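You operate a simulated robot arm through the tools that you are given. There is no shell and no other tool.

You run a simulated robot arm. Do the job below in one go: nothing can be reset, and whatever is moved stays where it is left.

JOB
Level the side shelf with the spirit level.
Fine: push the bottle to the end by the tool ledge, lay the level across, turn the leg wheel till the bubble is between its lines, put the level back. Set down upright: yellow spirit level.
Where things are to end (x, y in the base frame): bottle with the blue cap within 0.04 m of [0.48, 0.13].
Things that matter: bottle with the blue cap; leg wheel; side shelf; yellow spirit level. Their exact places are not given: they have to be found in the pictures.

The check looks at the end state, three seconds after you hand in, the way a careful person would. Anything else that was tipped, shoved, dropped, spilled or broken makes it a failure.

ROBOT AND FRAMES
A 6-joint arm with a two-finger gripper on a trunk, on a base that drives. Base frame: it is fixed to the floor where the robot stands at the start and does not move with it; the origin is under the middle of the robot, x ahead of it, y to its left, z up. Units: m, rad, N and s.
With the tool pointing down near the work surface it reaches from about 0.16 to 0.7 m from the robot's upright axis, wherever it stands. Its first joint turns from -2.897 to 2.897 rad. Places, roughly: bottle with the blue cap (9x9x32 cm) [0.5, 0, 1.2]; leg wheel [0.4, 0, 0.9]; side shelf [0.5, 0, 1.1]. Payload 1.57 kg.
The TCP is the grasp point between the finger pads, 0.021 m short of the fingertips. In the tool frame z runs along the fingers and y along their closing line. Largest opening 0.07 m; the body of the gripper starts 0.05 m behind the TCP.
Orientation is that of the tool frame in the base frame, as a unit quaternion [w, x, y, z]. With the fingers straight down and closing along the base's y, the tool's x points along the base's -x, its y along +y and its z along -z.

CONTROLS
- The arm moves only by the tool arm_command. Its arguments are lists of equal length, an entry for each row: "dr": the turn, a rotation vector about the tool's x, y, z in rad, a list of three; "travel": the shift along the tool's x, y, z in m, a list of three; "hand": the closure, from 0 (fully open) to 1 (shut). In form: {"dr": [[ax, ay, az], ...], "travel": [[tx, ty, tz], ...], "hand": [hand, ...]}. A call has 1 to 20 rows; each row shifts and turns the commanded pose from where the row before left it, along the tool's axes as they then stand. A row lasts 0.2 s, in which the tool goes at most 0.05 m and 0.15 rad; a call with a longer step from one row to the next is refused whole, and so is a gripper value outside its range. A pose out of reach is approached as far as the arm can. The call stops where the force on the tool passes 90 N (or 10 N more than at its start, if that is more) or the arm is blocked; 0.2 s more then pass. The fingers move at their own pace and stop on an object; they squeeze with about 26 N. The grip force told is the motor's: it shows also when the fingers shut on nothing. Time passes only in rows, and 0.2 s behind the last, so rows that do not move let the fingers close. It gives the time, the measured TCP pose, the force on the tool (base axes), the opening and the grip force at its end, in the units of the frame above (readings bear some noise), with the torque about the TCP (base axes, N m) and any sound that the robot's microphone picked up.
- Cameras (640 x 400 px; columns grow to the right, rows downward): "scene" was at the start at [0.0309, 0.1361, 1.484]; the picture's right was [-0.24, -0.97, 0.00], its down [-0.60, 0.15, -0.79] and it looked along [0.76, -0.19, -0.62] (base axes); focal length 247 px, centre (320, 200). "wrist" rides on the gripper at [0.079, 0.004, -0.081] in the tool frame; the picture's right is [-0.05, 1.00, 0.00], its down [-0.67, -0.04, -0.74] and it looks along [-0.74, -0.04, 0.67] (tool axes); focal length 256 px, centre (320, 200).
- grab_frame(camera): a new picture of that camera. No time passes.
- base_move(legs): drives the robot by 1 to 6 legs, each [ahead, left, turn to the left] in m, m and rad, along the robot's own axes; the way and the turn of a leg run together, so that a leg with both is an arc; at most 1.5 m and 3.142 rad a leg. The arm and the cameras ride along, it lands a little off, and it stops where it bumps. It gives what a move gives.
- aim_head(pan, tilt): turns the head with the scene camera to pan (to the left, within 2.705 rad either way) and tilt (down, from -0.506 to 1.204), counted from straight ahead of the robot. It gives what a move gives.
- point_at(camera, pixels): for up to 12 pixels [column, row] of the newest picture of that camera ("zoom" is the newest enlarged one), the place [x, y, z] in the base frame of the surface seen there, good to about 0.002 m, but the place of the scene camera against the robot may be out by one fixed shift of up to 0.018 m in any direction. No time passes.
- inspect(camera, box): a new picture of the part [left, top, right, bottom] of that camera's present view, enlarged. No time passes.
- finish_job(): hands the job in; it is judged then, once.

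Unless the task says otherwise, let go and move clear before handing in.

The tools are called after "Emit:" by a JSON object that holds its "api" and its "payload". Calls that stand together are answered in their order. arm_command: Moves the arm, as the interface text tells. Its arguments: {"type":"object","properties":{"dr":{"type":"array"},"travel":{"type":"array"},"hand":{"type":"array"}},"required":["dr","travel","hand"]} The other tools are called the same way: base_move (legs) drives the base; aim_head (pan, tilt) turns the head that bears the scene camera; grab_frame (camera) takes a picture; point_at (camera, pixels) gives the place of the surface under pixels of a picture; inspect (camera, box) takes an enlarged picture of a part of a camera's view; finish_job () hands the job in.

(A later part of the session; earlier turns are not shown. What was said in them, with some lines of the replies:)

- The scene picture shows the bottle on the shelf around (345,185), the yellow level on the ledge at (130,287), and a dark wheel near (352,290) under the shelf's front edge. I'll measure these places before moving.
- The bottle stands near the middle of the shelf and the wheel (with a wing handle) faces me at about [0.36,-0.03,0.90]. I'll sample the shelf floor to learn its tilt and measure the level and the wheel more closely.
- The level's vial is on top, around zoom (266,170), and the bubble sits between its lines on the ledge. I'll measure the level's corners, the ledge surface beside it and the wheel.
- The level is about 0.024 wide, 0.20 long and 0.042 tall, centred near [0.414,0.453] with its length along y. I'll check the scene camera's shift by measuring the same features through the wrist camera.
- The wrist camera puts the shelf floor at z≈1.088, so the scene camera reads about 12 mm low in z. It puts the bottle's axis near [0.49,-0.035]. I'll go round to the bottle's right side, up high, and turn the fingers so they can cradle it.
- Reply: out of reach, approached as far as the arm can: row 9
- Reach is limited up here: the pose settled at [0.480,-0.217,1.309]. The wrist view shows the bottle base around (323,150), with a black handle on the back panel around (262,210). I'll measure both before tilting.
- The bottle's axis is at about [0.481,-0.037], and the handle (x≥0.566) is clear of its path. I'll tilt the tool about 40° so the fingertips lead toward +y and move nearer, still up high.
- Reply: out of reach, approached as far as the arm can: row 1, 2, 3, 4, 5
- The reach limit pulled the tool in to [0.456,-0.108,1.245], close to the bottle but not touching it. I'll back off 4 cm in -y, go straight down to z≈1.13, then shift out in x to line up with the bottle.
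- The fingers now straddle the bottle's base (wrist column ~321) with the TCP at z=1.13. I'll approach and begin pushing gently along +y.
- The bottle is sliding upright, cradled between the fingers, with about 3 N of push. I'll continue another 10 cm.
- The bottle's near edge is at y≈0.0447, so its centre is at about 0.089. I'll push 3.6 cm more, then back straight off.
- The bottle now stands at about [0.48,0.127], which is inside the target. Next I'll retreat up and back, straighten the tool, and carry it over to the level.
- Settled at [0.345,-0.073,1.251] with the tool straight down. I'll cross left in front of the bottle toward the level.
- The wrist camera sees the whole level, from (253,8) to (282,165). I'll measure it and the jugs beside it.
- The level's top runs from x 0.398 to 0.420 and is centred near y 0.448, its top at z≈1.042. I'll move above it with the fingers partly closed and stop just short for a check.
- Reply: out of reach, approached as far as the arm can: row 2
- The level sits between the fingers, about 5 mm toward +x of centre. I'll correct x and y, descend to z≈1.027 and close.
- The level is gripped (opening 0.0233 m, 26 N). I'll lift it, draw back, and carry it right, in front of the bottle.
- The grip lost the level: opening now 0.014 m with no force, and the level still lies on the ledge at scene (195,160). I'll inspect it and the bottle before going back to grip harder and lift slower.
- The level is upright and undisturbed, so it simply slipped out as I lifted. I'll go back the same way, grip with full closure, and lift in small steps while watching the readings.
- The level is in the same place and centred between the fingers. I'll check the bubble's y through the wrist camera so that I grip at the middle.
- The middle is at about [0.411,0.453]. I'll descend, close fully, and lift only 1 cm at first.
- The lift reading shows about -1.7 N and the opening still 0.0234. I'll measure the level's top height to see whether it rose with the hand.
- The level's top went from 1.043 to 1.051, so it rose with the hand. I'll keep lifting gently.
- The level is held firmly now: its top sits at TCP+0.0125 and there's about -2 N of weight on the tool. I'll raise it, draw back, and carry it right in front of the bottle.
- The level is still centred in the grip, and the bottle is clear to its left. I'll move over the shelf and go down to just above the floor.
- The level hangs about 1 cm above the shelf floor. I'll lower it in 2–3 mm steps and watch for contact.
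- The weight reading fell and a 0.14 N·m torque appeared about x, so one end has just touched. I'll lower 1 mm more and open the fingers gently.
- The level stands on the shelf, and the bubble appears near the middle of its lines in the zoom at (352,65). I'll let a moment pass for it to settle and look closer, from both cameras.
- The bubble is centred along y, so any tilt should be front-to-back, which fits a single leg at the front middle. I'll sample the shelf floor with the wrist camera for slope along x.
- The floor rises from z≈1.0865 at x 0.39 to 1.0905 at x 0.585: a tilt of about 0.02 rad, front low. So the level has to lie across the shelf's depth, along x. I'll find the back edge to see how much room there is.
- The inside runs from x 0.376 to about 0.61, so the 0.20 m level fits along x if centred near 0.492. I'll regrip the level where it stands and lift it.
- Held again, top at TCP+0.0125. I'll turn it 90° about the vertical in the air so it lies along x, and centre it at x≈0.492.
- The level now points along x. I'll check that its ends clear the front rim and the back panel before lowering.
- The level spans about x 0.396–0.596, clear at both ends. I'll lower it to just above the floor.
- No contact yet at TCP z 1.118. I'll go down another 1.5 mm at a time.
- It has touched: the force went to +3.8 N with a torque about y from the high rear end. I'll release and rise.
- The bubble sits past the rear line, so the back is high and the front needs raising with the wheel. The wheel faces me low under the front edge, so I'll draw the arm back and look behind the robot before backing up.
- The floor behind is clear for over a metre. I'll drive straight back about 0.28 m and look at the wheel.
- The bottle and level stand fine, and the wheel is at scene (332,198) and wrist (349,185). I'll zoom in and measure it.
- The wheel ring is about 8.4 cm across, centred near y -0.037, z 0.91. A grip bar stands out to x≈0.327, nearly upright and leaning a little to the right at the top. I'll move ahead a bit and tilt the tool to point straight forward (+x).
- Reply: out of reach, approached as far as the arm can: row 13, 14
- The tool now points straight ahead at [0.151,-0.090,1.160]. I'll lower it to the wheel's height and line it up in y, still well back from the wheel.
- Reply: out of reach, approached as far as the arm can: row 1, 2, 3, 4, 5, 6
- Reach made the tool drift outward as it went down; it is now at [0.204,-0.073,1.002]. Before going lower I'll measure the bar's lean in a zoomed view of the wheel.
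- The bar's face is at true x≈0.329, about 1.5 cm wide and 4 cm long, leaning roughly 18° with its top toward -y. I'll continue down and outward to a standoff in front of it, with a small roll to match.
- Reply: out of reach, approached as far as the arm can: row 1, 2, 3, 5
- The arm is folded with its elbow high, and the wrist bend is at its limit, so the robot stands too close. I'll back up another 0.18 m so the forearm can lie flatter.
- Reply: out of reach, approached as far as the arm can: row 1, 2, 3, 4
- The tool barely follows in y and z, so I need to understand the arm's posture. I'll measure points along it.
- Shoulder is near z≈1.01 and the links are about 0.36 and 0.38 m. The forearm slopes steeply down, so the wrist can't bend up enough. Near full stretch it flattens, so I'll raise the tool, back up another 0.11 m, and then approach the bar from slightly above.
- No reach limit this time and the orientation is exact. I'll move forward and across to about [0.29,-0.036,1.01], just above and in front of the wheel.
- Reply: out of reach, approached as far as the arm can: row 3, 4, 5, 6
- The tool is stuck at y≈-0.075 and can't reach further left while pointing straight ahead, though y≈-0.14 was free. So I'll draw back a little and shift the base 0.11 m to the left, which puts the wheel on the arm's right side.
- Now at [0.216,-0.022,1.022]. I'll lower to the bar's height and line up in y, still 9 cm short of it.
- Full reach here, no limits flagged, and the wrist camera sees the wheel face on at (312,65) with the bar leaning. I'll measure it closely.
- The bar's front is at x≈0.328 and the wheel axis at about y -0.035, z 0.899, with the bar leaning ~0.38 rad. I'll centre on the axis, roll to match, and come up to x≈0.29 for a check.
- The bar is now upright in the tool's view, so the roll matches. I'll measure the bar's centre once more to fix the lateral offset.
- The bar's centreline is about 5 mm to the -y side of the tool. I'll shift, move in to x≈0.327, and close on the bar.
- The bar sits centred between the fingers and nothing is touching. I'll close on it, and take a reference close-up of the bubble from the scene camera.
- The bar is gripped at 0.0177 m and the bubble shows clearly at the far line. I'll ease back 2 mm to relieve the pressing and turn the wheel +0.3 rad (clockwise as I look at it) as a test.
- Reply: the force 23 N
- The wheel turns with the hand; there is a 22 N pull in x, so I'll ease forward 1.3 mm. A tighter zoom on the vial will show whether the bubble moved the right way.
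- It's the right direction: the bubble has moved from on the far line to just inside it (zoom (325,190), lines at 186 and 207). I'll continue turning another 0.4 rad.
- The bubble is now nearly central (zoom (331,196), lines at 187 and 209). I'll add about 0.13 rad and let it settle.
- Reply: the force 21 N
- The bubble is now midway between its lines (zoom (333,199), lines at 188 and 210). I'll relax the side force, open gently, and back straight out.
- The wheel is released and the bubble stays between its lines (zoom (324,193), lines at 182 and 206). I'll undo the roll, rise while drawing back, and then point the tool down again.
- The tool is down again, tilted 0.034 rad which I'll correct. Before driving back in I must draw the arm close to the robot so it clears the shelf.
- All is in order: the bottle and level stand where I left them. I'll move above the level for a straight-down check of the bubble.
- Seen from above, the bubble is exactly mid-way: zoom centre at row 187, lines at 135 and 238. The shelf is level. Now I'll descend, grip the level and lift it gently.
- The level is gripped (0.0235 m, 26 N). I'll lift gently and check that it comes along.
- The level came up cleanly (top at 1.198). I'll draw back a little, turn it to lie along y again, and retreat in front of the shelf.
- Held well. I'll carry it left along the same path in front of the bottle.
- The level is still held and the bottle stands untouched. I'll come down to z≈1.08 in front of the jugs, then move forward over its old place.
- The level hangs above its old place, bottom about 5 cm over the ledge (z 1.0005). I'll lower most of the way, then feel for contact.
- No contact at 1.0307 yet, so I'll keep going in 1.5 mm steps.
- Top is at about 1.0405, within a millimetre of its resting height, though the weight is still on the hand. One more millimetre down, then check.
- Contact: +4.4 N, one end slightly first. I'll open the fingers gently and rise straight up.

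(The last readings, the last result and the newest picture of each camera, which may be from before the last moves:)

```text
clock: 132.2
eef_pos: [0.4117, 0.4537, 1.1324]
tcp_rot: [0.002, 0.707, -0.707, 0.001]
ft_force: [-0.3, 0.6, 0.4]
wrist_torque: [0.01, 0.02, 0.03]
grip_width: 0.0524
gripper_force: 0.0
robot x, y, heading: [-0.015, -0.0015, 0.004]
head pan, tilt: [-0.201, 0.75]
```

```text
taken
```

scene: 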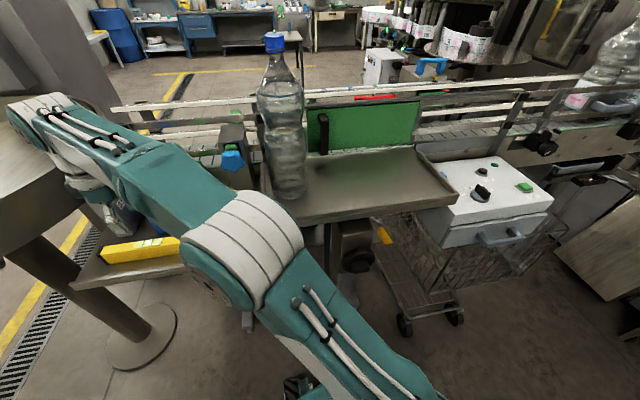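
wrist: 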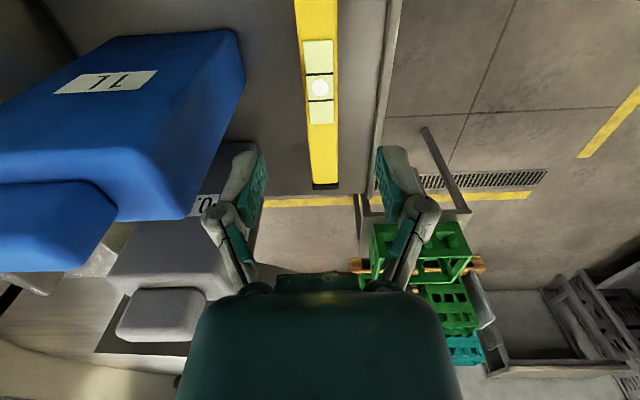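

The level stands upright on the ledge with its bubble centred (wrist (319,88)). I'll lift away, draw back, and bring the arm to the middle for a final look.

Emit:
{"api": "arm_command", "payload": {"dr": [[0, 0, 0], [0, 0, 0], [0, 0, 0], [0, 0, 0], [0, 0, 0], [0, 0, 0], [0, 0, 0], [0, 0, 0], [0, 0, 0], [0, 0, 0], [0, 0, 0], [0, 0, 0], [0, 0, 0], [0, 0, 0], [0, 0, 0], [0, 0, 0], [0, 0, 0], [0, 0, 0], [0, 0, 0]], "travel": [[0, 0, -0.03], [0, 0.03, -0.03], [0, 0.035, -0.02], [0, 0.035, 0], [0.04, 0, 0], [0.04, 0, 0], [0.04, 0, 0], [0.04, 0, 0], [0.04, 0, 0], [0.04, 0, 0], [0.04, 0, 0], [0.04, 0, 0], [0.04, 0, 0], [0.04, 0, 0], [0.04, 0, 0], [0.04, 0, 0], [0.04, 0, 0], [0.04, 0, 0], [0, 0, 0]], "hand": [0.25, 0.25, 0.25, 0.25, 0.25, 0.25, 0.25, 0.25, 0.25, 0.25, 0.25, 0.25, 0.25, 0.25, 0.25, 0.25, 0.25, 0.25, 0.25]}}

Emit:
{"api": "aim_head", "payload": {"pan": 0.1, "tilt": 0.75}}

Emit:
{"api": "grab_frame", "payload": {"camera": "scene"}}

Emit:
{"api": "inspect", "payload": {"camera": "scene", "box": [80, 150, 240, 270]}}

Emit:
{"api": "grab_frame", "payload": {"camera": "wrist"}}

```text
clock: 136.2
eef_pos: [0.3098, -0.1082, 1.2118]
tcp_rot: [-0.001, 0.707, -0.707, 0.0]
ft_force: [-0.6, 0.8, 0.4]
wrist_torque: [-0.01, -0.01, 0.01]
grip_width: 0.0525
gripper_force: 0.0
robot x, y, heading: [-0.0179, 0.0011, 0.003]
head pan, tilt: [-0.201, 0.75]
```

```text
clock: 137.0
eef_pos: [0.3097, -0.107, 1.2106]
tcp_rot: [-0.001, 0.708, -0.706, 0.001]
ft_force: [0.2, 0.4, 0.1]
wrist_torque: [0.0, 0.0, 0.01]
grip_width: 0.0524
gripper_force: 0.0
robot x, y, heading: [-0.0141, 0.0004, 0.005]
head pan, tilt: [0.099, 0.75]
```

```text
taken
```

scene: 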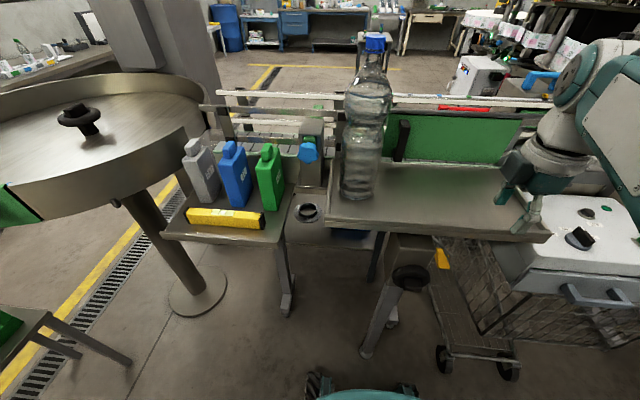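

```text
3.33 times, centred on (160, 210) of scene
```

zoom: 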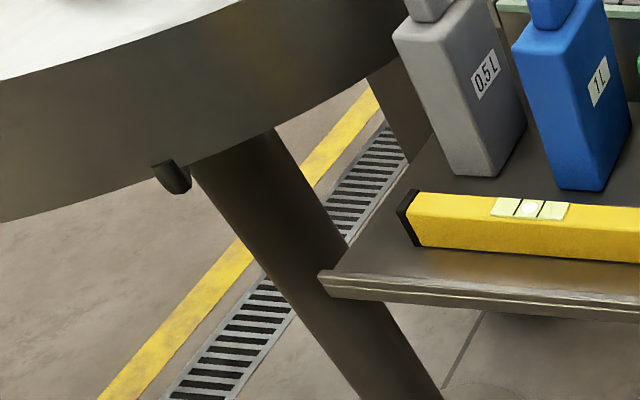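

```text
taken
```

wrist: 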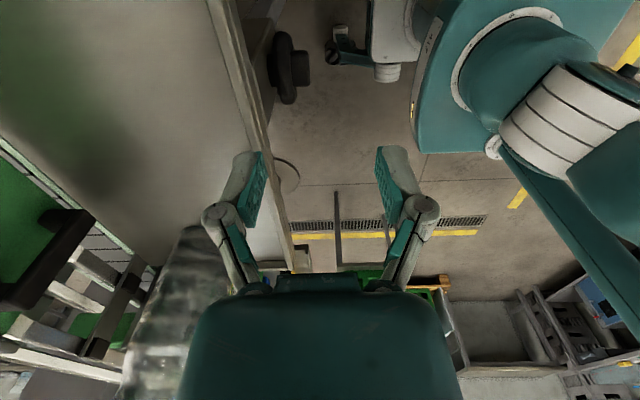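

The level is back in place and upright, and the jugs and bottle are standing. I'll confirm the bottle's final position from its base.

Emit:
{"api": "point_at", "payload": {"camera": "scene", "pixels": [[358, 199], [342, 190], [376, 190], [358, 203], [335, 180], [385, 185]]}}

Emit:
{"api": "inspect", "payload": {"camera": "scene", "box": [300, 30, 440, 220]}}

```text
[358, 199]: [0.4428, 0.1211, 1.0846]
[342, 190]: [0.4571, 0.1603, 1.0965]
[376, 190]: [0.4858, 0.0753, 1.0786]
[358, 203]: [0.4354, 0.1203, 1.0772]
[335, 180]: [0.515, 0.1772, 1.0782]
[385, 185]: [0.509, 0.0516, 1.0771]
```

```text
2.11 times, centred on (370, 125) of scene
```

zoom: 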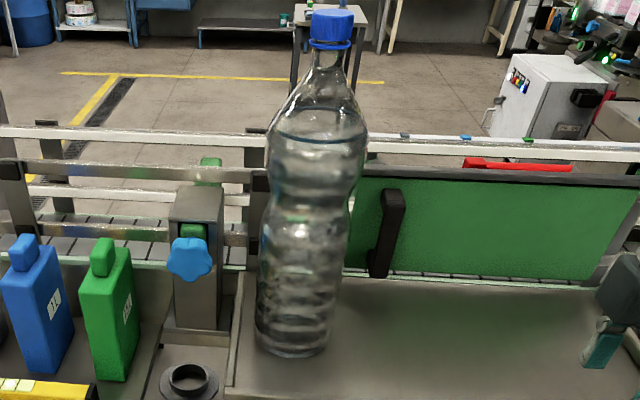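

The bottle stands upright at about [0.485,0.122], within 0.04 m of the target. The shelf was levelled with the bubble between its lines, the level is back upright on the ledge, and the arm is clear. I'm handing in.

Emit:
{"api": "finish_job", "payload": {}}

```text
The job is handed in.
```

The shelf is level and the job is handed in; I haven't seen the check's verdict.

- **Bottle:** it stands upright at about [0.485, 0.122], within 0.04 m of [0.48, 0.13].
- **Shelf:** laid along the shelf's length, the level already read centred. Laid front to back, it showed the front about 0.02 rad low. I turned the leg wheel about 1.2 rad clockwise, facing it. From above, the bubble then sat midway between its lines, and it stayed there after I let go of the wheel.
- **Level:** it is back upright on the tool ledge, within a few millimetres of where it started. On the first try it slipped out of the grip as I lifted. It stayed upright on the ledge, and a firmer grip held the second time.
- **Everything else:** the jugs and the bottle were still standing in the last pictures. The fingers are open and the arm is clear of the shelf. The robot stands about 1.5 cm behind where it began.
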